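You operate a simulated robot arm through the tools that you are given. There is no shell and no other tool.

You run a simulated two-armed robot. Do the job below in one go: nothing can be reset, and whatever is moved stays where it is left.

TASK
Open the side door, put the small block in the white tray and shut the door again. Take the tape tab from the top of the check bench and leave it on top of the carton there. Take the lid off the grease tin and lay it down on the top of the winding bench. Do these in any order.

It is judged by the outcome, as a careful person would: the job done as asked, and still so three seconds after it is handed in. It fails if anything else is knocked over, pushed out of place, dropped, spilled or broken. A push-on lid holds only when it is set on centred and level and pressed home; a screw cap is set on level and turned clockwise until tight.

THE ROBOT
Two 7-joint arms with fingered hands on one trunk, on a base that moves. Base frame: it is fixed to the floor where the robot stands at the start and does not move with it; the origin is under the middle of the robot, x ahead of it, y to its left, z up. Readings come in m, degrees, newtons and seconds.
The left shoulder is at the start at [0.03, 0.104, 1.246], the right one opposite. With the tool pointing down near the work surface each hand reaches from about 0.24 to 0.58 m from the robot's upright axis, wherever it stands, measured 20 degrees to its own side. Places, roughly: carton [0.5, -3.75, 0.75]; grease tin [6.5, -7.75, 0.75]; side door [1.7, -2.1, 1.3]; small block [1.75, -2.25, 1]; tape tab [0.5, -3.75, 0.75]; white tray (20x12x4 cm) [3.8, -1.2, 1]. Payload 2.4 kg a hand.
The tool frame of a hand sits at the grasp point between the pads (the TCP): z along the fingers, y along the line on which they close. The tips reach 0.017 m beyond it. The gripper opens to 0.088 m; its body begins 0.047 m behind the TCP. The gripper is a hand of 2 fingers: y runs from the thumb to the fingers, the wrist lies at [0, 0, -0.165] in the tool frame.
Orientation is that of the tool frame in the base frame, as a unit quaternion [x, y, z, w]. With the fingers straight down and closing along the base's y, the tool's x points along the base's -x, its y along +y and its z along -z.

THE INTERFACE
- The arms move only by the tool jog_arm. It takes "left_targets", "right_targets" or both (then of equal length, played together; a hand with none holds still); each is a list of rows, each an object (a shift or turn left out is 0) with "offset": the shift along the base's x, y, z in m, a list of three; "rot": the turn, a rotation vector about the base's x, y, z in degrees, a list of three. In form: [{"offset": [x, y, z], "rot": [wx, wy, wz]}, ...]. A call has 1 to 20 rows; each row shifts and turns the commanded pose from where the row before left it. Each row takes 0.2 s and may step no farther than 0.05 m and 8.6 degrees from the row before; otherwise, the whole call is refused. Where a pose cannot be reached the arm comes as near as it can. A force on the tool above 40 N (or 10 N above the force at the start of the call, whichever is more), or a blocked arm, ends the call early, and 0.2 s more pass. In this call time passes only in rows, and 0.2 s behind the last. It gives the time, the measured TCP pose, the force on the tool (base axes), the opening and the grip force at its end, in the units of the frame above (readings bear some noise), with the torque about the TCP (base axes, N m) and any sound that the robot's microphone picked up.
- Cameras (640 x 400 px; columns grow to the right, rows downward): "scene" is now at [0.1123, -0.0136, 1.1867]; the picture's right is [-0.03, -1.00, 0.00], its down [-0.02, 0.00, -1.00] and it looks along [1.00, -0.03, -0.02] (base axes); focal length 214 px, centre (320, 200). "left" rides on the left gripper at [-0.05, 0.003, -0.063] in its tool frame; the picture's right is [-0.06, -1.00, 0.00], its down [0.78, -0.05, -0.62] and it looks along [0.62, -0.04, 0.79] (tool axes); focal length 275 px, centre (320, 200). "right" rides on the right gripper at [0.05, 0.003, -0.064] in its tool frame; the picture's right is [-0.06, 1.00, 0.00], its down [-0.78, -0.05, -0.62] and it looks along [-0.62, -0.04, 0.79] (tool axes); focal length 275 px, centre (320, 200). There is no depth. A picture from a camera that has moved, and an enlarged one, comes with that camera's place and axes in the base frame and with its lens. The place of the scene camera against the robot may be out by one fixed shift of up to 0.018 m in any direction.
- camera(camera): a new picture of that camera. It takes no simulated time.
- lift_body(by): moves the trunk up (or, below 0, down) by that many m; the arms and the scene camera ride with it, the base frame stays. It gives what a move gives, with no picture.
- steer(legs): drives the robot by 1 to 6 legs, each [ahead, left, turn to the left] in m, m and degrees, along the robot's own axes; the way and the turn of a leg run together, so that a leg with both is an arc; at most 1.5 m and 180 degrees a leg. The arms and the cameras ride along, it lands a little off, and it stops where it bumps. It gives what a move gives.
- set_fingers(finger1, thumb_bend, hand): sets how far each is bent, from 0 (flat) to 1 (curled in); at 0.3 the hand is open as for a grip, at 0.7 the pads meet at the TCP. One left out holds its place. A second passes; each finger stops where it meets its share of the squeeze, and holds until it gets a number again. It is the only way to open and close the hand. It gives what a move gives, with no picture; readings hold the bend of each and the force on the fingers (four entries, about 0 where the hand has none), thumb and palm.
- turn_head(pan, tilt): turns the head with the scene camera to pan (to the left, within 60 degrees either way) and tilt (down, from -29 to 69), counted from straight ahead of the robot (the tilt from the chest, where the trunk bows). It gives what a move gives.
- enlarge(camera, box): a new picture of the part [left, top, right, bottom] of that camera's present view, enlarged. It takes no simulated time.
- finish_job(): hands the job in; it is judged then, once.

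Nothing tells you exact positions but the pictures and the camera data. Unless the task says otherwise, let go and move clear before handing in.

The tools are called after "Emit:" as a command line: name --argument value ..., lists and objects as JSON in quotes. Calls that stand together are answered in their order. jog_arm: Moves the arms, as the interface text tells. Its arguments: {"type":"object","properties":{"left_targets":{"type":"array","items":{"type":"object","properties":{"offset":{"type":"array","items":{"type":"number"}},"rot":{"type":"array","items":{"type":"number"}}}}},"right_targets":{"type":"array","items":{"type":"object","properties":{"offset":{"type":"array","items":{"type":"number"}},"rot":{"type":"array","items":{"type":"number"}}}}}},"required":[]} The other tools are called the same way: lift_body (by) moves the trunk up or down; set_fingers (finger1, thumb_bend, hand) moves the fingers one by one; steer (legs) drives the base; turn_head (pan, tilt) turns the head that bears the scene camera; camera (camera) takes a picture; enlarge (camera, box) takes an enlarged picture of a part of a camera's view; finish_job () hands the job in.

At the start:

```text
t: 0.0
left_ee_pos: [0.4341, 0.1559, 1.2125]
left_orientation: [0.001, 1.0, 0.0, 0.0]
left_contact_force: [-0.7, 0.0, 0.4]
left_wrist_torque: [0.0, 0.02, 0.01]
left_opening: 0.0879
left_grasp_force: 0.0
left_shape: jaw
left_bend: [0.3, 0.3]
left_finger forces: [0.0, 0.0, 0.1, 0.1, 0.1, 0.0]
right_ee_pos: [0.3245, -0.1491, 1.2238]
right_orientation: [0.0, 1.0, 0.0, 0.001]
right_contact_force: [-0.3, -0.3, -0.6]
right_wrist_torque: [-0.04, 0.0, 0.01]
right_opening: 0.0881
right_grasp_force: 0.0
right_shape: jaw
right_bend: [0.3, 0.3]
right_finger forces: [0.0, 0.0, 0.1, 0.1, 0.0, 0.0]
trunk travel left (down, up): [-0.475, 0.375]
robot x, y, heading: [0.0017, 0.0018, 0.0]
head pan, tilt (commanded): [-1.8, 1.2]
```

scene: 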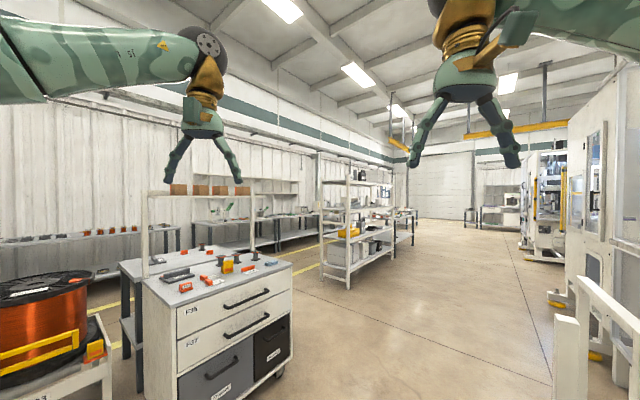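
right: 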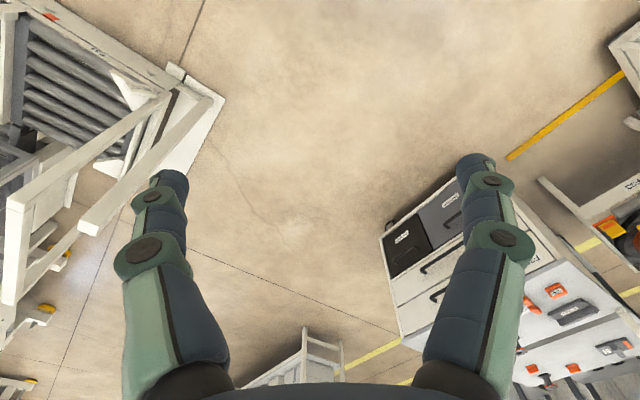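
left: 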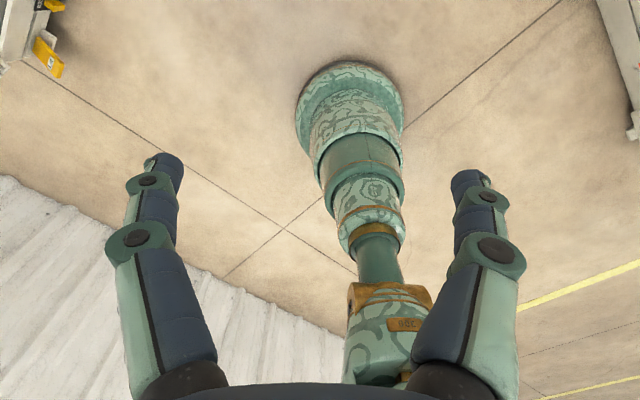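

I see a workshop: a drawer cart ahead-left, a shelf further on, and a machine with a railing to the right. I'll look around to the right, where the side door and check bench should be.

Emit:
turn_head --pan -45 --tilt 10

Emit:
camera --camera "scene"

```text
t: 1.1
left_ee_pos: [0.4348, 0.1536, 1.2131]
left_orientation: [-0.001, 1.0, 0.0, 0.0]
left_contact_force: [-0.4, 0.4, 0.0]
left_wrist_torque: [0.01, 0.02, -0.02]
left_opening: 0.088
left_grasp_force: 0.1
left_shape: jaw
left_bend: [0.3, 0.3]
left_finger forces: [0.0, 0.1, 0.0, 0.0, 0.0, 0.1]
right_ee_pos: [0.3243, -0.1485, 1.2235]
right_orientation: [0.0, 1.0, 0.0, -0.001]
right_contact_force: [-0.7, 1.4, 0.4]
right_wrist_torque: [0.01, -0.02, -0.03]
right_opening: 0.0881
right_grasp_force: 0.1
right_shape: jaw
right_bend: [0.3, 0.3]
right_finger forces: [0.0, 0.0, 0.0, 0.0, 0.1, 0.0]
trunk travel left (down, up): [-0.475, 0.375]
robot x, y, heading: [-0.0001, -0.0024, -0.0]
head pan, tilt (commanded): [-45.0, 10.0]
```

```text
taken
camera scene: at [0.1006, -0.0605, 1.1703], right [-0.53, -0.85, 0.0], down [-0.17, 0.11, -0.98], along [0.83, -0.52, -0.2], focal length 214 px, centre (320, 200)
```

scene: 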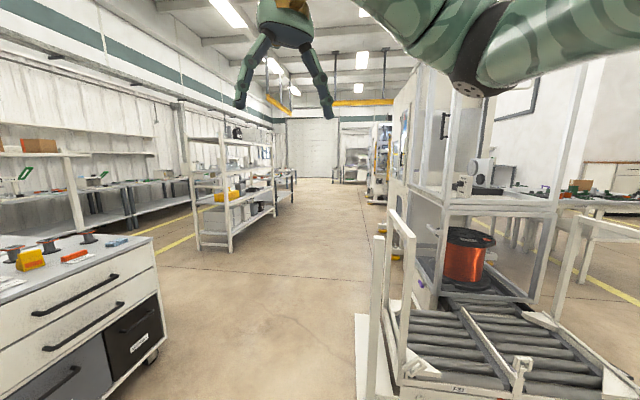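

The head was perhaps still turning; I see the roller conveyor and a machine on the right. I'll take another look.

Emit:
turn_head --pan -60 --tilt 10

Emit:
camera --camera "scene"

```text
t: 1.9
left_ee_pos: [0.4343, 0.1553, 1.2138]
left_orientation: [0.0, 1.0, 0.0, -0.001]
left_contact_force: [0.4, 0.2, -0.1]
left_wrist_torque: [-0.02, 0.0, 0.03]
left_opening: 0.0881
left_grasp_force: 0.1
left_shape: jaw
left_bend: [0.3, 0.3]
left_finger forces: [0.0, 0.0, 0.1, 0.1, 0.0, 0.0]
right_ee_pos: [0.3255, -0.149, 1.2221]
right_orientation: [0.0, 1.0, 0.0, 0.0]
right_contact_force: [0.9, 1.3, 0.5]
right_wrist_torque: [-0.02, 0.01, -0.02]
right_opening: 0.0877
right_grasp_force: 0.0
right_shape: jaw
right_bend: [0.3, 0.3]
right_finger forces: [0.1, 0.1, 0.1, 0.0, 0.0, 0.0]
trunk travel left (down, up): [-0.475, 0.375]
robot x, y, heading: [-0.002, -0.0031, 0.1]
head pan, tilt (commanded): [-60.0, 10.0]
```

```text
taken
camera scene: at [0.1006, -0.0606, 1.1689], right [-0.54, -0.84, 0.0], down [-0.18, 0.11, -0.98], along [0.83, -0.52, -0.21], focal length 214 px, centre (320, 200)
```

scene: 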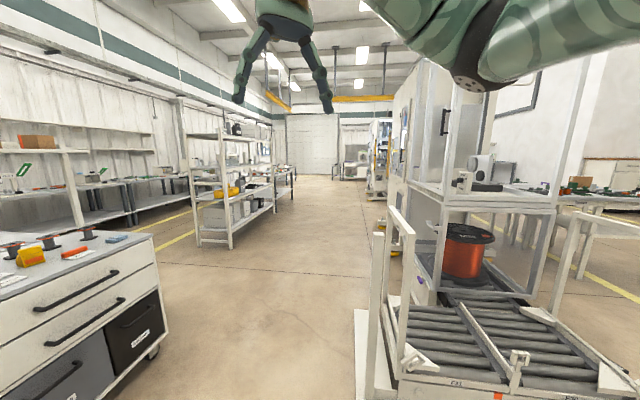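

The aisle runs about 32° to my right, with the machine holding the side door on its right and a rack on its left. I'll turn the body along the aisle and look again.

Emit:
steer --legs '[[0, 0, -32]]'

Emit:
turn_head --pan 0 --tilt 20

Emit:
camera --camera "scene"

```text
t: 3.8
left_ee_pos: [0.4492, -0.0997, 1.2134]
left_orientation: [0.278, 0.961, 0.0, 0.0]
left_contact_force: [0.1, 0.1, 0.1]
left_wrist_torque: [0.01, 0.02, 0.01]
left_opening: 0.0877
left_grasp_force: 0.0
left_shape: jaw
left_bend: [0.3, 0.3]
left_finger forces: [0.1, 0.1, 0.0, 0.0, 0.0, 0.0]
right_ee_pos: [0.195, -0.2995, 1.2236]
right_orientation: [0.278, 0.961, 0.001, 0.0]
right_contact_force: [0.1, 0.3, -0.3]
right_wrist_torque: [0.0, 0.01, 0.01]
right_opening: 0.0884
right_grasp_force: 0.1
right_shape: jaw
right_bend: [0.3, 0.3]
right_finger forces: [0.0, 0.0, 0.0, 0.0, 0.1, 0.1]
trunk travel left (down, up): [-0.475, 0.375]
robot x, y, heading: [0.001, -0.0009, -32.2]
head pan, tilt (commanded): [-60.0, 10.0]
```

```text
t: 5.1
left_ee_pos: [0.4486, -0.1007, 1.2135]
left_orientation: [0.277, 0.961, 0.0, 0.0]
left_contact_force: [-0.3, -0.3, -0.2]
left_wrist_torque: [-0.01, -0.02, 0.0]
left_opening: 0.0878
left_grasp_force: 0.0
left_shape: jaw
left_bend: [0.3, 0.3]
left_finger forces: [0.0, 0.0, 0.0, 0.1, 0.0, 0.0]
right_ee_pos: [0.1939, -0.2992, 1.2234]
right_orientation: [0.278, 0.961, 0.001, 0.0]
right_contact_force: [-0.2, 0.5, 0.3]
right_wrist_torque: [0.0, -0.01, -0.04]
right_opening: 0.0877
right_grasp_force: 0.1
right_shape: jaw
right_bend: [0.3, 0.3]
right_finger forces: [0.1, 0.0, 0.0, 0.1, 0.1, 0.0]
trunk travel left (down, up): [-0.475, 0.375]
robot x, y, heading: [0.0018, -0.004, -32.2]
head pan, tilt (commanded): [0.0, 20.0]
```

```text
taken
camera scene: at [0.0962, -0.0756, 1.1563], right [-0.53, -0.85, 0.0], down [-0.29, 0.18, -0.94], along [0.79, -0.5, -0.34], focal length 214 px, centre (320, 200)
```

scene: 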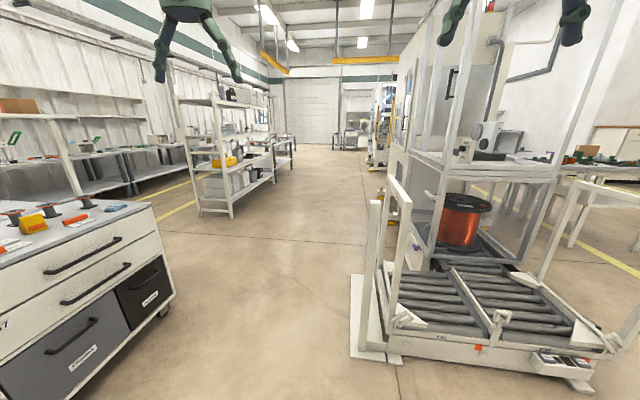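

The aisle is now straight ahead and free, with the conveyor and glazed machine on the right. I'll zoom in on the machine and the rack before driving up.

Emit:
enlarge --camera "scene" --box '[350, 20, 550, 180]'

Emit:
enlarge --camera "scene" --box '[160, 60, 320, 220]'

```text
2.50 times, centred on (450, 100) of scene
camera zoom: at [0.0962, -0.0756, 1.1563], right [-0.53, -0.85, 0.0], down [-0.29, 0.18, -0.94], along [0.79, -0.5, -0.34], focal length 536 px, centre (-5, 450)
```

zoom: 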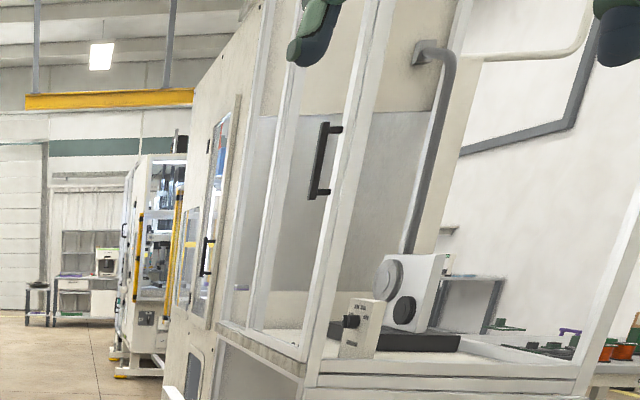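

```text
2.50 times, centred on (240, 140) of scene
camera zoom: at [0.0962, -0.0756, 1.1563], right [-0.53, -0.85, 0.0], down [-0.29, 0.18, -0.94], along [0.79, -0.5, -0.34], focal length 536 px, centre (520, 350)
```

zoom: 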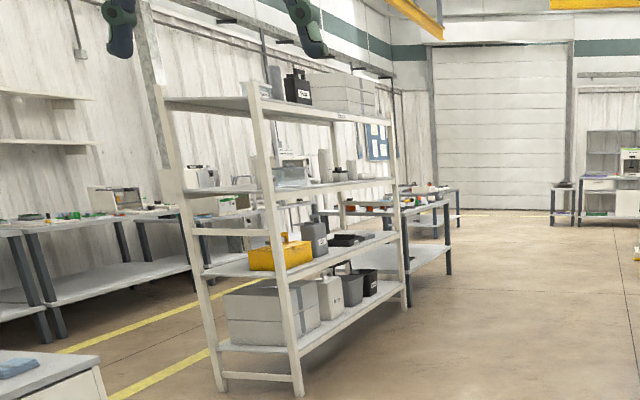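

The tall windowed door with a dark handle on the machine's aisle side matches the given side-door place; the rack on the left should carry the white tray. I'll shift left a little and drive up the aisle.

Emit:
steer --legs '[[0, 0.25, 0], [1.3, 0, 0]]'

Emit:
turn_head --pan -40 --tilt 5

Emit:
camera --camera "scene"

```text
t: 13.1
left_ee_pos: [1.6871, -0.58, 1.2133]
left_orientation: [0.274, 0.962, 0.001, 0.0]
left_contact_force: [0.7, -0.2, -0.1]
left_wrist_torque: [-0.03, -0.03, -0.03]
left_opening: 0.0881
left_grasp_force: 0.1
left_shape: jaw
left_bend: [0.3, 0.3]
left_finger forces: [0.0, 0.0, 0.1, 0.0, 0.0, 0.1]
right_ee_pos: [1.4348, -0.7811, 1.2247]
right_orientation: [0.275, 0.962, 0.001, 0.001]
right_contact_force: [0.7, 0.1, 0.7]
right_wrist_torque: [-0.01, 0.01, 0.0]
right_opening: 0.088
right_grasp_force: 0.1
right_shape: jaw
right_bend: [0.3, 0.3]
right_finger forces: [0.0, 0.1, 0.0, 0.0, 0.0, 0.1]
trunk travel left (down, up): [-0.475, 0.375]
robot x, y, heading: [1.2321, -0.4839, -31.9]
head pan, tilt (commanded): [0.0, 20.0]
```

```text
t: 14.2
left_ee_pos: [1.6871, -0.5807, 1.2126]
left_orientation: [0.276, 0.961, -0.001, 0.0]
left_contact_force: [-0.5, 0.4, -0.1]
left_wrist_torque: [0.03, -0.01, 0.03]
left_opening: 0.0876
left_grasp_force: 0.0
left_shape: jaw
left_bend: [0.3, 0.3]
left_finger forces: [0.0, 0.0, 0.1, 0.0, 0.1, 0.1]
right_ee_pos: [1.4333, -0.7797, 1.2244]
right_orientation: [0.275, 0.961, -0.001, 0.0]
right_contact_force: [0.0, -0.7, 0.8]
right_wrist_torque: [-0.01, 0.01, 0.0]
right_opening: 0.0882
right_grasp_force: 0.1
right_shape: jaw
right_bend: [0.3, 0.3]
right_finger forces: [0.0, 0.1, 0.0, 0.1, 0.0, 0.0]
trunk travel left (down, up): [-0.475, 0.375]
robot x, y, heading: [1.2386, -0.4823, -31.7]
head pan, tilt (commanded): [-40.0, 5.0]
```

```text
taken
camera scene: at [1.2965, -0.5918, 1.1716], right [-0.89, -0.45, 0.0], down [-0.08, 0.16, -0.98], along [0.45, -0.88, -0.18], focal length 214 px, centre (320, 200)
```

scene: 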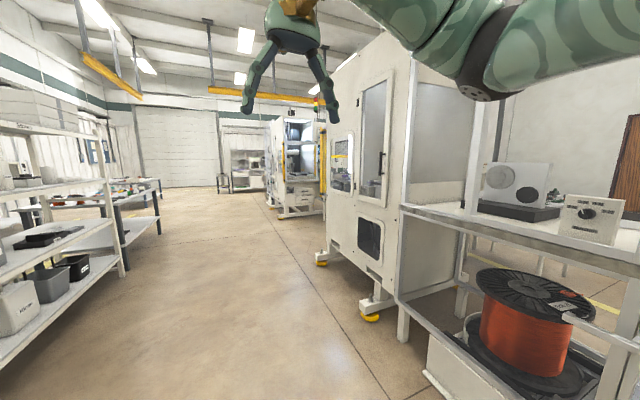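

Now the side door is in view: a narrow windowed door with a vertical dark handle on its near (right) side. I'll zoom in for handle and hinge details.

Emit:
enlarge --camera "scene" --box '[310, 40, 430, 240]'

Emit:
enlarge --camera "scene" --box '[0, 100, 170, 300]'

```text
2.00 times, centred on (370, 140) of scene
camera zoom: at [1.2965, -0.5918, 1.1716], right [-0.89, -0.45, 0.0], down [-0.08, 0.16, -0.98], along [0.45, -0.88, -0.18], focal length 429 px, centre (220, 320)
```

zoom: 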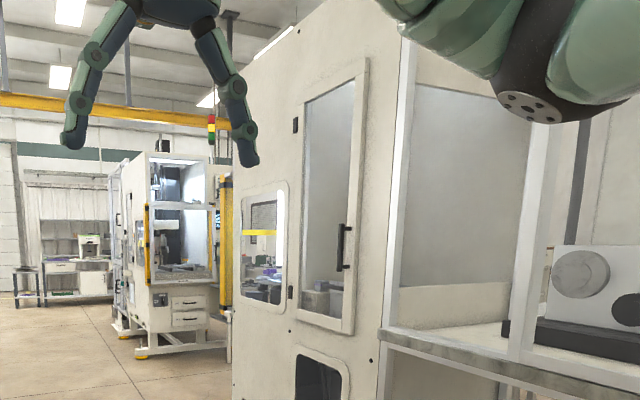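

```text
2.00 times, centred on (85, 200) of scene
camera zoom: at [1.2965, -0.5918, 1.1716], right [-0.89, -0.45, 0.0], down [-0.08, 0.16, -0.98], along [0.45, -0.88, -0.18], focal length 429 px, centre (790, 200)
```

zoom: 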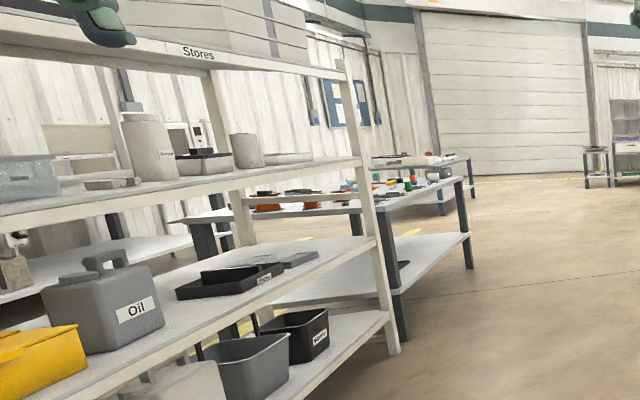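

The door has hinges on the far side and the handle on the near side, about at [1.6, -2.1, 1.16]. I'll drive on until I'm level with it and turn to face it from mid-aisle.

Emit:
steer --legs '[[1.2, 0, 0], [0, 0, -90]]'

Emit:
turn_head --pan 0 --tilt 10

Emit:
camera --camera "scene"

```text
t: 24.0
left_ee_pos: [2.1377, -1.5664, 1.2132]
left_orientation: [0.877, 0.48, 0.0, 0.0]
left_contact_force: [0.0, -1.2, 0.6]
left_wrist_torque: [-0.02, 0.01, 0.02]
left_opening: 0.088
left_grasp_force: 0.1
left_shape: jaw
left_bend: [0.3, 0.3]
left_finger forces: [0.1, 0.0, 0.1, 0.0, 0.0, 0.0]
right_ee_pos: [1.94, -1.311, 1.2235]
right_orientation: [0.877, 0.481, 0.0, 0.0]
right_contact_force: [-0.3, 0.0, 0.7]
right_wrist_torque: [0.02, -0.02, 0.0]
right_opening: 0.0883
right_grasp_force: 0.1
right_shape: jaw
right_bend: [0.3, 0.3]
right_finger forces: [0.0, 0.0, 0.1, 0.0, 0.0, 0.0]
trunk travel left (down, up): [-0.475, 0.375]
robot x, y, heading: [2.2357, -1.1172, -122.6]
head pan, tilt (commanded): [-40.0, 5.0]
```

```text
t: 25.1
left_ee_pos: [2.1375, -1.5658, 1.2131]
left_orientation: [0.877, 0.48, 0.0, 0.0]
left_contact_force: [0.6, 0.4, 0.3]
left_wrist_torque: [0.04, 0.0, 0.02]
left_opening: 0.0878
left_grasp_force: 0.0
left_shape: jaw
left_bend: [0.3, 0.3]
left_finger forces: [0.0, 0.0, 0.0, 0.0, 0.0, 0.0]
right_ee_pos: [1.9392, -1.3103, 1.2234]
right_orientation: [0.877, 0.48, 0.0, 0.001]
right_contact_force: [0.4, -0.5, 0.4]
right_wrist_torque: [-0.04, -0.04, 0.02]
right_opening: 0.088
right_grasp_force: 0.0
right_shape: jaw
right_bend: [0.3, 0.3]
right_finger forces: [0.0, 0.0, 0.0, 0.0, 0.0, 0.0]
trunk travel left (down, up): [-0.475, 0.375]
robot x, y, heading: [2.2409, -1.1189, -122.4]
head pan, tilt (commanded): [0.0, 10.0]
```

```text
taken
camera scene: at [2.1673, -1.2301, 1.1725], right [-0.84, 0.54, 0.0], down [0.09, 0.15, -0.98], along [-0.53, -0.83, -0.17], focal length 214 px, centre (320, 200)
```

scene: 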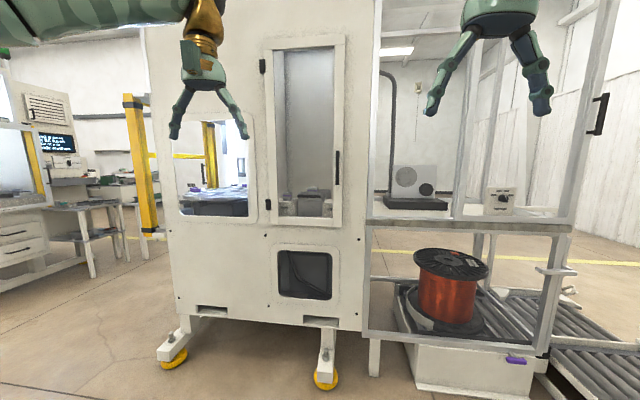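

I'm facing the side door: hinges left, handle right, at roughly [1.58, -2.0, 1.155]. I'll zoom for accurate corner pixels and to see the block inside.

Emit:
enlarge --camera "scene" --box '[250, 20, 370, 240]'

Emit:
enlarge --camera "scene" --box '[260, 160, 360, 230]'

Emit:
camera --camera "right"

```text
1.82 times, centred on (310, 130) of scene
camera zoom: at [2.1673, -1.2301, 1.1725], right [-0.84, 0.54, 0.0], down [0.09, 0.15, -0.98], along [-0.53, -0.83, -0.17], focal length 390 px, centre (338, 327)
```

zoom: 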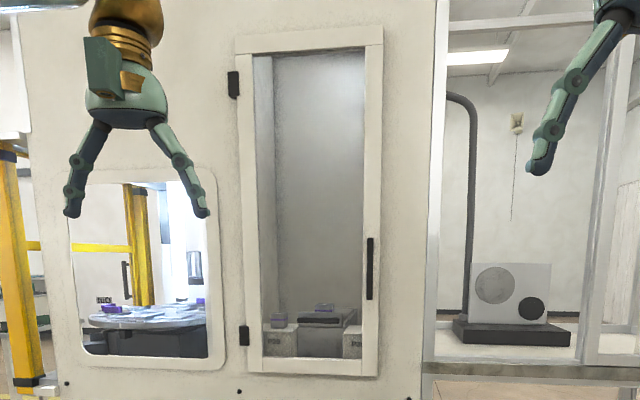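

```text
5.71 times, centred on (310, 195) of scene
camera zoom: at [2.1673, -1.2301, 1.1725], right [-0.84, 0.54, 0.0], down [0.09, 0.15, -0.98], along [-0.53, -0.83, -0.17], focal length 1226 px, centre (377, 229)
```

zoom: 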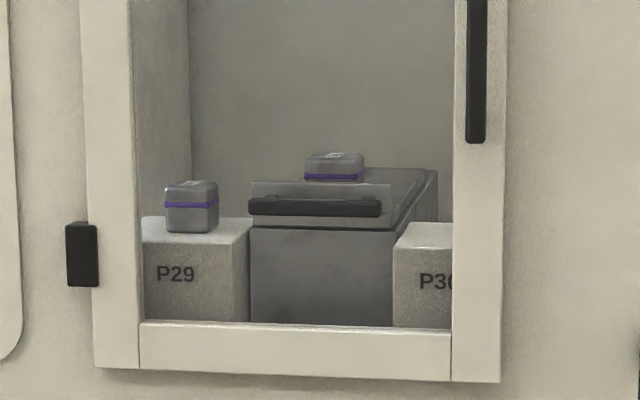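

```text
taken
camera right: at [1.9686, -1.2698, 1.2864], right [0.81, -0.59, 0.0], down [-0.46, -0.63, 0.62], along [-0.36, -0.5, -0.79], focal length 275 px, centre (320, 200)
```

right: 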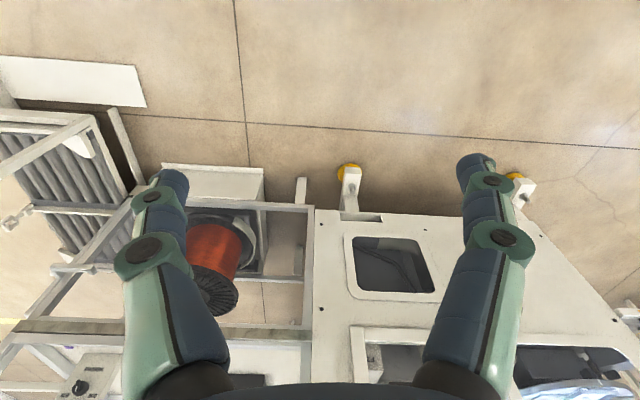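

The face of the machine runs about 12° off my heading; door about 0.37 m wide, and the target block (on box P29) is just behind the glass low on the hinge side. I'll square up to the door and come a bit closer for a better look.

Emit:
steer --legs '[[0, 0, -12.4], [0.35, 0.12, 0]]'

Emit:
turn_head --pan 15 --tilt 15

Emit:
camera --camera "scene"

Emit:
enlarge --camera "scene" --box '[250, 150, 450, 275]'

```text
t: 28.2
left_ee_pos: [1.8743, -1.8681, 1.2139]
left_orientation: [0.924, 0.382, 0.0, 0.0]
left_contact_force: [0.3, 0.5, 0.2]
left_wrist_torque: [0.02, 0.0, -0.01]
left_opening: 0.088
left_grasp_force: 0.0
left_shape: jaw
left_bend: [0.3, 0.3]
left_finger forces: [0.0, 0.0, 0.1, 0.0, 0.0, 0.0]
right_ee_pos: [1.7376, -1.5756, 1.2239]
right_orientation: [0.924, 0.382, 0.0, 0.0]
right_contact_force: [-0.3, -0.1, 0.3]
right_wrist_torque: [-0.02, 0.0, 0.0]
right_opening: 0.088
right_grasp_force: 0.0
right_shape: jaw
right_bend: [0.3, 0.3]
right_finger forces: [0.0, 0.0, 0.1, 0.0, 0.0, 0.0]
trunk travel left (down, up): [-0.475, 0.375]
robot x, y, heading: [2.075, -1.4524, -134.9]
head pan, tilt (commanded): [0.0, 10.0]
```

```text
t: 29.0
left_ee_pos: [1.8753, -1.8695, 1.2131]
left_orientation: [0.924, 0.383, 0.0, 0.0]
left_contact_force: [0.8, -0.1, -0.1]
left_wrist_torque: [-0.02, -0.01, -0.01]
left_opening: 0.0878
left_grasp_force: 0.1
left_shape: jaw
left_bend: [0.3, 0.3]
left_finger forces: [0.0, 0.0, 0.1, 0.0, 0.0, 0.0]
right_ee_pos: [1.7382, -1.5749, 1.2239]
right_orientation: [0.924, 0.383, -0.001, 0.0]
right_contact_force: [0.5, -0.6, -0.3]
right_wrist_torque: [-0.01, -0.04, 0.01]
right_opening: 0.0877
right_grasp_force: 0.0
right_shape: jaw
right_bend: [0.3, 0.3]
right_finger forces: [0.0, 0.0, 0.0, 0.0, 0.2, 0.1]
trunk travel left (down, up): [-0.475, 0.375]
robot x, y, heading: [2.0722, -1.4523, -135.2]
head pan, tilt (commanded): [15.0, 15.0]
```

```text
taken
camera scene: at [1.9991, -1.5637, 1.1644], right [-0.87, 0.5, 0.0], down [0.13, 0.22, -0.97], along [-0.48, -0.84, -0.26], focal length 214 px, centre (320, 200)
```

scene: 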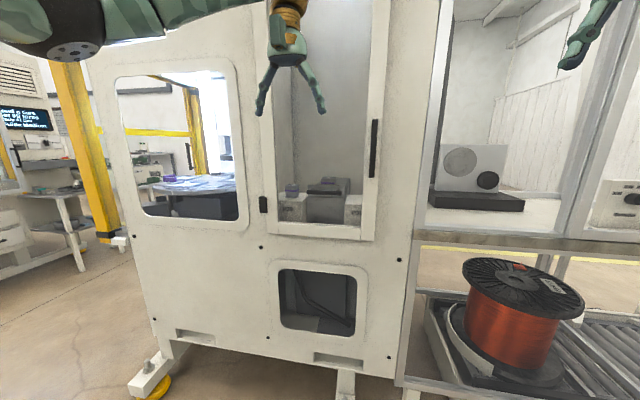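

```text
3.20 times, centred on (350, 212) of scene
camera zoom: at [1.9991, -1.5637, 1.1644], right [-0.87, 0.5, 0.0], down [0.13, 0.22, -0.97], along [-0.48, -0.84, -0.26], focal length 686 px, centre (224, 160)
```

zoom: 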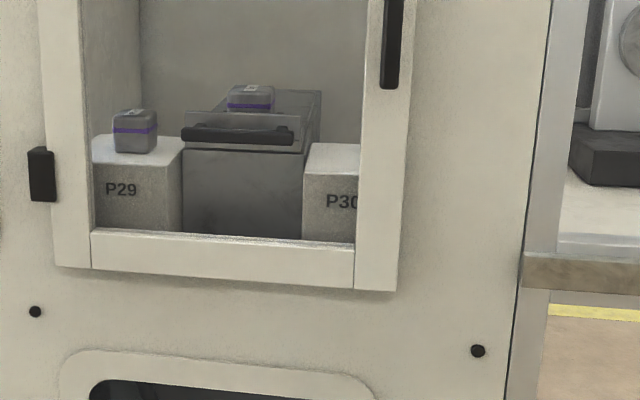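

The machine face direction works out at about −40°, so I should face heading −130°. I'll square up, shift right so the left hand faces the handle, and turn the left hand to point forward.

Emit:
steer --legs '[[0, 0, 5.4], [0, -0.14, 0]]'

Emit:
jog_arm --left_targets '[{"offset": [-0.004, -0.005, -0.005], "rot": [-6.28, 5.24, 0]}, {"offset": [-0.004, -0.005, -0.005], "rot": [-6.28, 5.24, 0]}, {"offset": [-0.004, -0.005, -0.005], "rot": [-6.28, 5.24, 0]}, {"offset": [-0.004, -0.005, -0.005], "rot": [-6.28, 5.24, 0]}, {"offset": [-0.004, -0.005, -0.005], "rot": [-6.28, 5.24, 0]}, {"offset": [-0.004, -0.005, -0.005], "rot": [-6.28, 5.24, 0]}, {"offset": [-0.004, -0.005, -0.005], "rot": [-6.28, 5.24, 0]}, {"offset": [-0.004, -0.005, -0.005], "rot": [-6.28, 5.24, 0]}, {"offset": [-0.004, -0.005, -0.005], "rot": [-6.28, 5.24, 0]}, {"offset": [-0.004, -0.005, -0.005], "rot": [-6.28, 5.24, 0]}, {"offset": [-0.004, -0.005, -0.005], "rot": [-6.28, 5.24, 0]}]'

Emit:
camera --camera "left"

Emit:
camera --camera "scene"

```text
t: 30.9
left_ee_pos: [1.809, -1.7968, 1.2124]
left_orientation: [0.904, 0.427, 0.0, 0.0]
left_contact_force: [0.0, -0.2, -0.1]
left_wrist_torque: [0.0, -0.02, 0.01]
left_opening: 0.0876
left_grasp_force: 0.2
left_shape: jaw
left_bend: [0.3, 0.3]
left_finger forces: [0.0, 0.1, 0.0, 0.1, 0.0, 0.0]
right_ee_pos: [1.6444, -1.5181, 1.2227]
right_orientation: [0.904, 0.428, 0.0, 0.0]
right_contact_force: [0.2, 0.2, 0.1]
right_wrist_torque: [-0.03, -0.01, 0.02]
right_opening: 0.0881
right_grasp_force: 0.0
right_shape: jaw
right_bend: [0.3, 0.3]
right_finger forces: [0.0, 0.1, 0.0, 0.0, 0.0, 0.0]
trunk travel left (down, up): [-0.475, 0.375]
robot x, y, heading: [1.9679, -1.3626, -129.6]
head pan, tilt (commanded): [15.0, 15.0]
```

```text
t: 33.3
left_ee_pos: [1.7846, -1.851, 1.1804]
left_orientation: [0.728, 0.343, -0.547, 0.232]
left_contact_force: [0.3, 0.3, -0.2]
left_wrist_torque: [0.0, -0.02, -0.03]
left_opening: 0.0879
left_grasp_force: 0.1
left_shape: jaw
left_bend: [0.3, 0.3]
left_finger forces: [0.1, 0.1, 0.1, 0.0, 0.0, 0.0]
left hand out of reach, approached as far as the arm can: row 10, 11
right_ee_pos: [1.6456, -1.5195, 1.2242]
right_orientation: [0.904, 0.427, 0.0, -0.001]
right_contact_force: [0.0, -0.3, 0.9]
right_wrist_torque: [0.0, 0.01, -0.02]
right_opening: 0.088
right_grasp_force: 0.2
right_shape: jaw
right_bend: [0.3, 0.3]
right_finger forces: [0.0, 0.0, 0.1, 0.0, 0.0, 0.0]
trunk travel left (down, up): [-0.475, 0.375]
robot x, y, heading: [1.9644, -1.3635, -129.2]
head pan, tilt (commanded): [15.0, 15.0]
```

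```text
taken
camera left: at [1.8202, -1.8202, 1.2463], right [-0.76, 0.64, 0.1], down [0.49, 0.66, -0.56], along [-0.43, -0.38, -0.82], focal length 275 px, centre (320, 200)
```

left: 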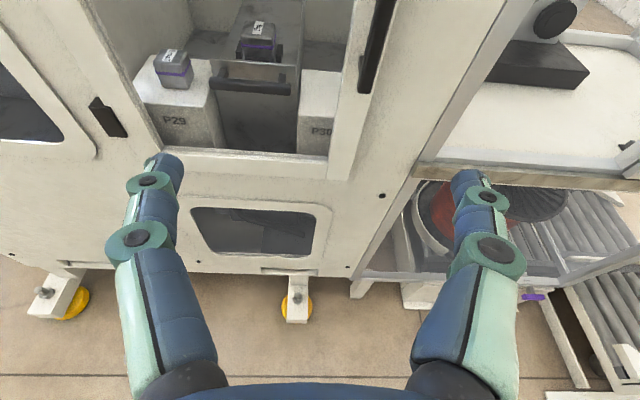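

```text
taken
camera scene: at [1.9028, -1.4813, 1.1644], right [-0.91, 0.41, 0.0], down [0.11, 0.24, -0.97], along [-0.4, -0.88, -0.26], focal length 214 px, centre (320, 200)
```

scene: 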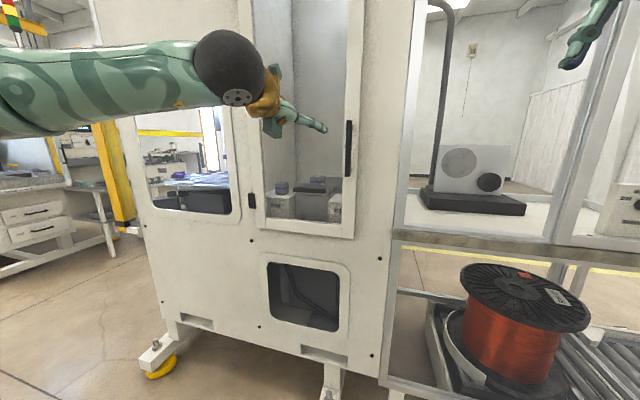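

The left camera and head camera agree: handle bar at about (1.604, −1.976), z 1.08–1.22, standing 5 cm off the door. I'll extend the left hand a bit to see if it can level out.

Emit:
jog_arm --left_targets '[{"offset": [-0.022, -0.007, -0.005]}, {"offset": [-0.022, -0.007, 0]}, {"offset": [-0.022, -0.007, 0]}, {"offset": [-0.022, -0.007, 0]}]'

Emit:
camera --camera "left"

```text
t: 34.3
left_ee_pos: [1.6962, -1.8788, 1.1756]
left_orientation: [0.728, 0.343, -0.546, 0.232]
left_contact_force: [-0.6, 0.1, 0.2]
left_wrist_torque: [0.01, 0.01, -0.02]
left_opening: 0.0879
left_grasp_force: 0.0
left_shape: jaw
left_bend: [0.3, 0.3]
left_finger forces: [0.0, 0.0, 0.0, 0.1, 0.0, 0.0]
right_ee_pos: [1.6441, -1.5198, 1.2234]
right_orientation: [0.904, 0.427, 0.0, -0.001]
right_contact_force: [0.1, -0.8, -0.2]
right_wrist_torque: [0.01, 0.01, 0.0]
right_opening: 0.0878
right_grasp_force: 0.0
right_shape: jaw
right_bend: [0.3, 0.3]
right_finger forces: [0.0, 0.1, 0.0, 0.0, 0.0, 0.1]
trunk travel left (down, up): [-0.475, 0.375]
robot x, y, heading: [1.9644, -1.3639, -129.3]
head pan, tilt (commanded): [15.0, 15.0]
```

```text
taken
camera left: at [1.7307, -1.8485, 1.241], right [-0.76, 0.64, 0.1], down [0.49, 0.66, -0.56], along [-0.42, -0.38, -0.82], focal length 275 px, centre (320, 200)
```

left: 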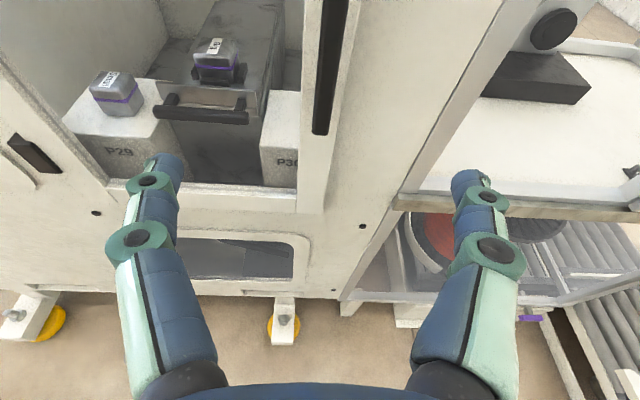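

The hand kept its 17° downward pitch. I'll try levelling it now that it's more extended, and zoom in on the blocks' labels.

Emit:
jog_arm --left_targets '[{"offset": [0, 0, 0], "rot": [-6.3, 5.2, 0]}, {"offset": [0, 0, 0], "rot": [-6.3, 5.2, 0]}]'

Emit:
enlarge --camera "left" --box '[60, 0, 320, 170]'

```text
t: 34.9
left_ee_pos: [1.696, -1.8789, 1.1736]
left_orientation: [0.729, 0.341, -0.547, 0.232]
left_contact_force: [-0.3, -0.8, -0.4]
left_wrist_torque: [-0.02, 0.0, 0.0]
left_opening: 0.0879
left_grasp_force: 0.2
left_shape: jaw
left_bend: [0.3, 0.3]
left_finger forces: [0.1, 0.0, 0.0, 0.1, 0.0, 0.1]
left hand out of reach, approached as far as the arm can: row 1, 2
right_ee_pos: [1.6439, -1.5204, 1.2236]
right_orientation: [0.904, 0.428, 0.0, 0.0]
right_contact_force: [0.6, 0.3, -0.5]
right_wrist_torque: [-0.01, 0.01, -0.02]
right_opening: 0.0878
right_grasp_force: 0.0
right_shape: jaw
right_bend: [0.3, 0.3]
right_finger forces: [0.1, 0.0, 0.1, 0.0, 0.0, 0.0]
trunk travel left (down, up): [-0.475, 0.375]
robot x, y, heading: [1.9637, -1.3643, -129.4]
head pan, tilt (commanded): [15.0, 15.0]
```

```text
2.35 times, centred on (190, 85) of left
camera zoom: at [1.731, -1.8482, 1.2411], right [-0.76, 0.64, 0.09], down [0.49, 0.66, -0.56], along [-0.42, -0.38, -0.82], focal length 648 px, centre (626, 471)
```

zoom: 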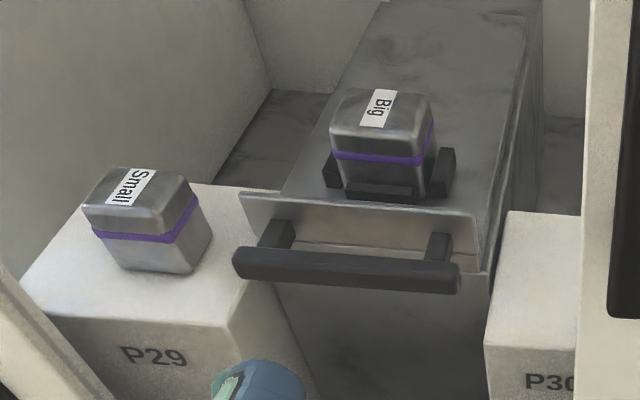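

The labels read "Small" (left, on P29) and "Big", so the left one is my target. I'll drive forward 10 cm so that the open left hand comes just short of the handle.

Emit:
steer --legs '[[0.1, 0, 0]]'

Emit:
camera --camera "left"

```text
t: 36.0
left_ee_pos: [1.6314, -1.9561, 1.1735]
left_orientation: [0.729, 0.342, -0.546, 0.232]
left_contact_force: [-0.7, 0.5, 0.0]
left_wrist_torque: [-0.02, 0.02, -0.02]
left_opening: 0.0879
left_grasp_force: 0.1
left_shape: jaw
left_bend: [0.3, 0.3]
left_finger forces: [0.1, 0.1, 0.0, 0.0, 0.1, 0.0]
right_ee_pos: [1.5813, -1.5965, 1.2235]
right_orientation: [0.905, 0.426, 0.001, 0.0]
right_contact_force: [0.1, -0.3, 0.5]
right_wrist_torque: [0.01, -0.01, -0.05]
right_opening: 0.088
right_grasp_force: 0.0
right_shape: jaw
right_bend: [0.3, 0.3]
right_finger forces: [0.1, 0.0, 0.1, 0.0, 0.1, 0.0]
trunk travel left (down, up): [-0.475, 0.375]
robot x, y, heading: [1.8987, -1.4409, -129.5]
head pan, tilt (commanded): [15.0, 15.0]
```

```text
taken
camera left: at [1.6664, -1.9256, 1.2406], right [-0.76, 0.64, 0.09], down [0.49, 0.66, -0.56], along [-0.43, -0.38, -0.82], focal length 275 px, centre (320, 200)
```

left: 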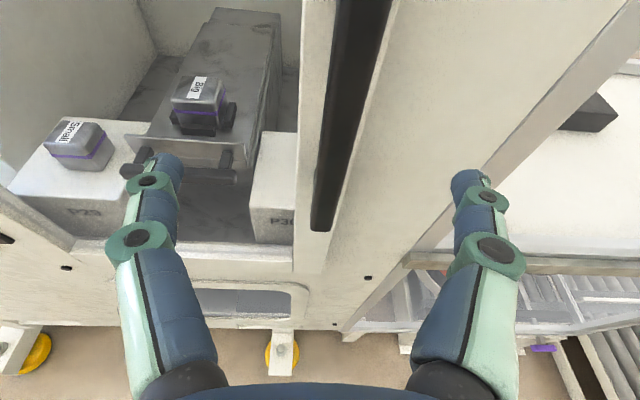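

The handle bar sits between the open fingers, slightly ahead. I'll move in the last 4 cm and grip it.

Emit:
jog_arm --left_targets '[{"offset": [-0.012, -0.009, -0.012]}, {"offset": [-0.012, -0.009, -0.012]}, {"offset": [-0.01, -0.008, -0.005]}]'

Emit:
set_fingers --hand "left" --finger1 0.7 --thumb_bend 0.7

Emit:
camera --camera "left"

```text
t: 36.8
left_ee_pos: [1.5983, -1.9799, 1.1462]
left_orientation: [0.729, 0.343, -0.546, 0.232]
left_contact_force: [0.2, -0.5, 0.3]
left_wrist_torque: [0.03, 0.0, 0.02]
left_opening: 0.088
left_grasp_force: 0.2
left_shape: jaw
left_bend: [0.3, 0.3]
left_finger forces: [0.0, 0.0, 0.0, 0.0, 0.0, 0.0]
right_ee_pos: [1.5817, -1.5957, 1.2234]
right_orientation: [0.905, 0.426, 0.001, 0.0]
right_contact_force: [0.3, 0.6, -0.1]
right_wrist_torque: [-0.01, 0.01, 0.03]
right_opening: 0.0879
right_grasp_force: 0.1
right_shape: jaw
right_bend: [0.3, 0.3]
right_finger forces: [0.1, 0.0, 0.0, 0.0, 0.1, 0.1]
trunk travel left (down, up): [-0.475, 0.375]
robot x, y, heading: [1.9, -1.4374, -129.4]
head pan, tilt (commanded): [15.0, 15.0]
```

```text
t: 37.8
left_ee_pos: [1.5979, -1.9803, 1.1453]
left_orientation: [0.729, 0.341, -0.547, 0.231]
left_contact_force: [-1.4, 0.5, 0.7]
left_wrist_torque: [0.03, -0.04, -0.04]
left_opening: 0.0082
left_grasp_force: 2.9
left_shape: fingers
left_bend: [0.65, 0.66]
left_finger forces: [2.2, 0.0, 0.0, 0.0, 3.7, 0.0]
right_ee_pos: [1.5812, -1.5954, 1.2231]
right_orientation: [0.905, 0.426, 0.0, 0.0]
right_contact_force: [0.5, 0.9, 0.9]
right_wrist_torque: [0.03, -0.01, -0.01]
right_opening: 0.0878
right_grasp_force: 0.1
right_shape: jaw
right_bend: [0.3, 0.3]
right_finger forces: [0.0, 0.0, 0.0, 0.1, 0.1, 0.0]
trunk travel left (down, up): [-0.475, 0.375]
robot x, y, heading: [1.9044, -1.4364, -129.7]
head pan, tilt (commanded): [15.0, 15.0]
```

```text
taken
camera left: at [1.6328, -1.9502, 1.2119], right [-0.76, 0.64, 0.09], down [0.49, 0.66, -0.56], along [-0.43, -0.38, -0.82], focal length 275 px, centre (320, 200)
```

left: 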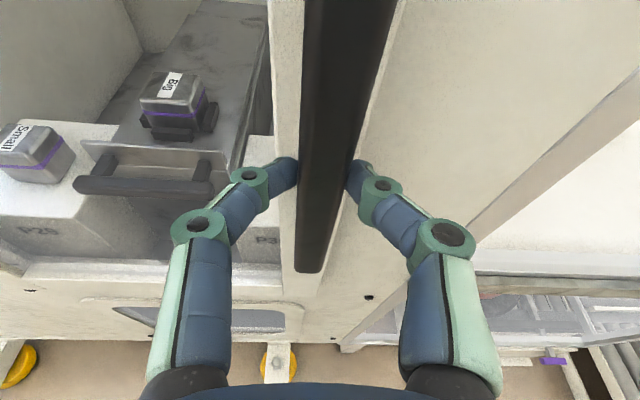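

The handle is between the fingers with a light grip (2.9 N). I'll squeeze a bit harder and start pulling the door open along its arc.

Emit:
set_fingers --hand "left" --finger1 0.85 --thumb_bend 0.85

Emit:
jog_arm --left_targets '[{"offset": [0.0154, 0.011, 0], "rot": [0, 0, -3]}, {"offset": [0.0154, 0.0109, 0], "rot": [0, 0, -3]}, {"offset": [0.0165, 0.0093, 0], "rot": [0, 0, -3]}, {"offset": [0.0164, 0.0092, 0], "rot": [0, 0, -3]}]'

Emit:
camera --camera "left"

```text
t: 38.8
left_ee_pos: [1.5969, -1.9801, 1.1455]
left_orientation: [0.729, 0.342, -0.546, 0.231]
left_contact_force: [-6.0, 2.4, -2.4]
left_wrist_torque: [0.0, 0.03, -0.13]
left_opening: 0.0064
left_grasp_force: 12.4
left_shape: fingers
left_bend: [0.76, 0.69]
left_finger forces: [9.1, 0.0, 0.0, 0.1, 15.2, 0.0]
right_ee_pos: [1.5801, -1.5957, 1.2237]
right_orientation: [0.904, 0.427, -0.001, 0.0]
right_contact_force: [-0.8, 0.1, -0.3]
right_wrist_torque: [0.01, 0.03, 0.03]
right_opening: 0.0879
right_grasp_force: 0.0
right_shape: jaw
right_bend: [0.3, 0.3]
right_finger forces: [0.0, 0.1, 0.0, 0.0, 0.1, 0.0]
trunk travel left (down, up): [-0.475, 0.375]
robot x, y, heading: [1.9017, -1.4404, -129.8]
head pan, tilt (commanded): [15.0, 15.0]
```

```text
t: 39.8
left_ee_pos: [1.659, -1.9522, 1.1495]
left_orientation: [0.762, 0.262, -0.566, 0.173]
left_contact_force: [-10.3, 16.1, -15.0]
left_wrist_torque: [-0.09, -0.33, -0.3]
left_opening: 0.0095
left_grasp_force: 13.6
left_shape: fingers
left_bend: [0.82, 0.62]
left_finger forces: [4.2, 0.1, 0.0, 0.0, 23.2, 0.1]
left hand out of reach, approached as far as the arm can: row 1
right_ee_pos: [1.5789, -1.5938, 1.2229]
right_orientation: [0.904, 0.427, 0.0, 0.0]
right_contact_force: [0.7, -0.5, 0.0]
right_wrist_torque: [-0.02, 0.02, -0.02]
right_opening: 0.0879
right_grasp_force: 0.1
right_shape: jaw
right_bend: [0.3, 0.3]
right_finger forces: [0.0, 0.0, 0.0, 0.0, 0.0, 0.0]
trunk travel left (down, up): [-0.475, 0.375]
robot x, y, heading: [1.9026, -1.4412, -129.7]
head pan, tilt (commanded): [15.0, 15.0]
```

```text
taken
camera left: at [1.7, -1.9301, 1.2162], right [-0.61, 0.79, 0.09], down [0.62, 0.55, -0.56], along [-0.49, -0.28, -0.82], focal length 275 px, centre (320, 200)
```

left: 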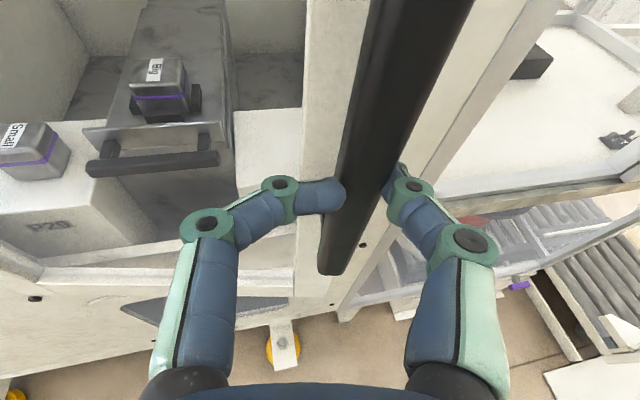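

The hand moved about 7 cm with the handle still gripped. I'll check with the head camera whether the door is opening.

Emit:
camera --camera "scene"

Emit:
enlarge --camera "scene" --box '[230, 80, 430, 260]'

```text
taken
camera scene: at [1.8365, -1.5563, 1.1643], right [-0.91, 0.41, 0.0], down [0.11, 0.23, -0.97], along [-0.4, -0.88, -0.26], focal length 214 px, centre (320, 200)
```

scene: 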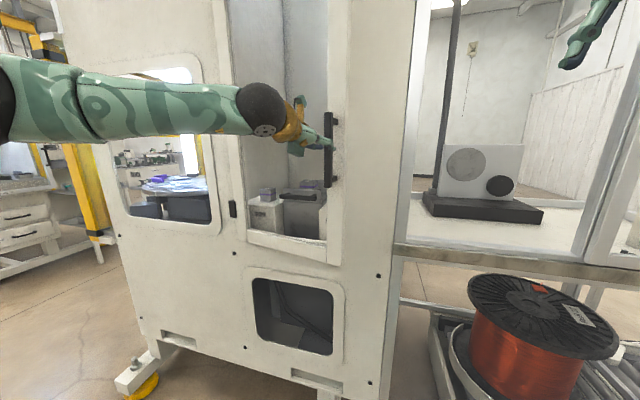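

```text
2.22 times, centred on (330, 170) of scene
camera zoom: at [1.8365, -1.5563, 1.1643], right [-0.91, 0.41, 0.0], down [0.11, 0.23, -0.97], along [-0.4, -0.88, -0.26], focal length 477 px, centre (298, 267)
```

zoom: 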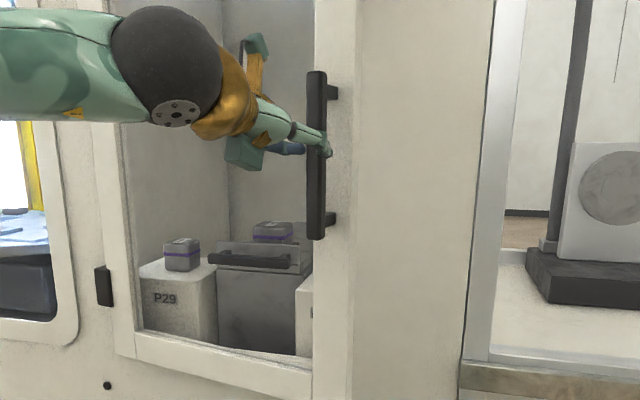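

The door is opening (about 10°). I'll continue pulling along the arc.

Emit:
jog_arm --left_targets '[{"offset": [0.0175, 0.008, 0], "rot": [0, 0, -3]}, {"offset": [0.0175, 0.0075, 0], "rot": [0, 0, -3]}, {"offset": [0.018, 0.006, 0], "rot": [0, 0, -3]}, {"offset": [0.018, 0.0055, 0], "rot": [0, 0, -3]}, {"offset": [0.0185, 0.004, 0], "rot": [0, 0, -3]}, {"offset": [0.0186, 0.0034, 0], "rot": [0, 0, -3]}]'

Emit:
camera --camera "left"

Emit:
camera --camera "scene"

```text
t: 41.2
left_ee_pos: [1.7691, -1.9168, 1.1503]
left_orientation: [0.793, 0.14, -0.587, 0.083]
left_contact_force: [-4.3, 25.8, -17.1]
left_wrist_torque: [-0.27, -0.38, -0.49]
left_opening: 0.011
left_grasp_force: 13.2
left_shape: fingers
left_bend: [0.85, 0.59]
left_finger forces: [0.0, 0.0, 0.0, 0.0, 26.7, 0.0]
right_ee_pos: [1.5794, -1.592, 1.2239]
right_orientation: [0.905, 0.426, -0.001, 0.001]
right_contact_force: [0.3, -0.5, 0.1]
right_wrist_torque: [0.0, 0.0, 0.0]
right_opening: 0.0882
right_grasp_force: 0.1
right_shape: jaw
right_bend: [0.3, 0.3]
right_finger forces: [0.0, 0.0, 0.1, 0.1, 0.1, 0.1]
trunk travel left (down, up): [-0.475, 0.375]
robot x, y, heading: [1.9011, -1.4426, -129.2]
head pan, tilt (commanded): [15.0, 15.0]
```

```text
taken
camera left: at [1.8149, -1.9088, 1.2177], right [-0.34, 0.94, 0.09], down [0.76, 0.33, -0.56], along [-0.56, -0.12, -0.82], focal length 275 px, centre (320, 200)
```

left: 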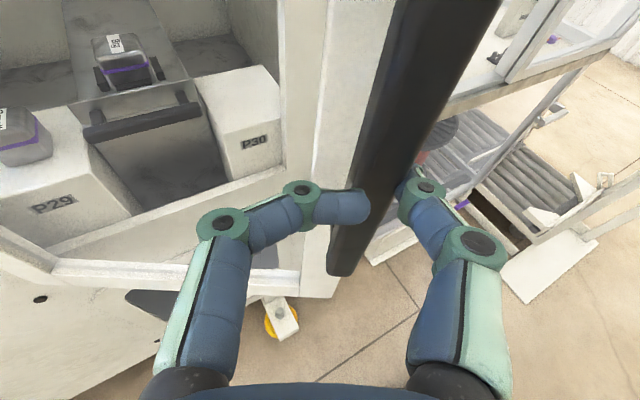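

```text
taken
camera scene: at [1.8375, -1.555, 1.1646], right [-0.91, 0.41, 0.0], down [0.11, 0.23, -0.97], along [-0.4, -0.88, -0.26], focal length 214 px, centre (320, 200)
```

scene: 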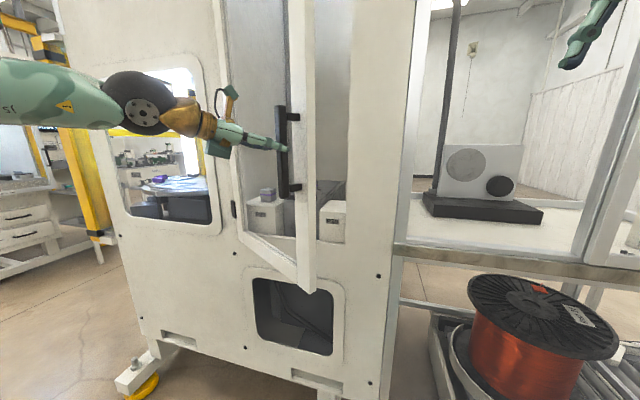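

The door is at roughly 29° and the geometry of my hinge estimate holds. I'll pull it further to about 48° without turning the hand more.

Emit:
jog_arm --left_targets '[{"offset": [0.018, 0.009, -0.002]}, {"offset": [0.019, 0.006, -0.002]}, {"offset": [0.019, 0.001, 0]}, {"offset": [0.019, 0.0, 0]}, {"offset": [0.019, -0.002, 0]}, {"offset": [0.0185, -0.0025, 0]}]'

Emit:
camera --camera "left"

Emit:
camera --camera "scene"

```text
t: 42.6
left_ee_pos: [1.8773, -1.9036, 1.1474]
left_orientation: [0.792, 0.141, -0.588, 0.083]
left_contact_force: [3.5, 23.4, 0.3]
left_wrist_torque: [0.06, 0.0, -0.5]
left_opening: 0.0049
left_grasp_force: 12.0
left_shape: fingers
left_bend: [0.85, 0.65]
left_finger forces: [0.1, 0.0, 0.0, 0.0, 24.0, 0.0]
left hand out of reach, approached as far as the arm can: row 5
right_ee_pos: [1.5805, -1.592, 1.2255]
right_orientation: [0.904, 0.428, -0.001, 0.002]
right_contact_force: [0.7, 0.9, 0.0]
right_wrist_torque: [-0.03, -0.01, 0.03]
right_opening: 0.0878
right_grasp_force: 0.0
right_shape: jaw
right_bend: [0.3, 0.3]
right_finger forces: [0.0, 0.1, 0.1, 0.1, 0.0, 0.0]
trunk travel left (down, up): [-0.475, 0.375]
robot x, y, heading: [1.9059, -1.442, -129.3]
head pan, tilt (commanded): [15.0, 15.0]
```

```text
taken
camera left: at [1.9233, -1.8953, 1.2141], right [-0.34, 0.94, 0.09], down [0.76, 0.33, -0.56], along [-0.56, -0.12, -0.82], focal length 275 px, centre (320, 200)
```

left: 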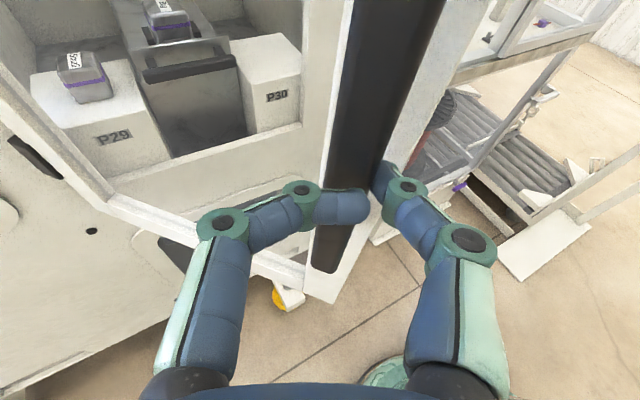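

```text
taken
camera scene: at [1.8391, -1.5544, 1.1648], right [-0.91, 0.41, 0.0], down [0.11, 0.23, -0.97], along [-0.4, -0.88, -0.26], focal length 214 px, centre (320, 200)
```

scene: 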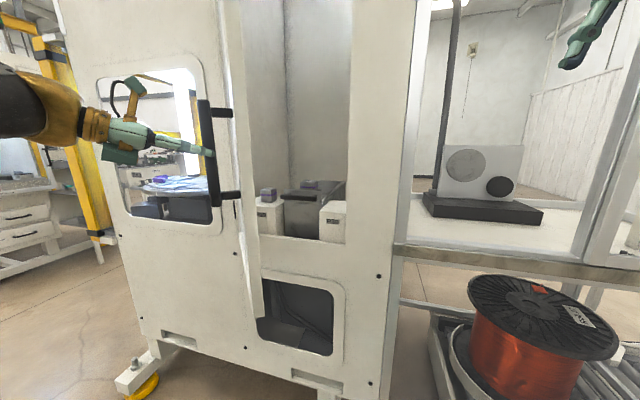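

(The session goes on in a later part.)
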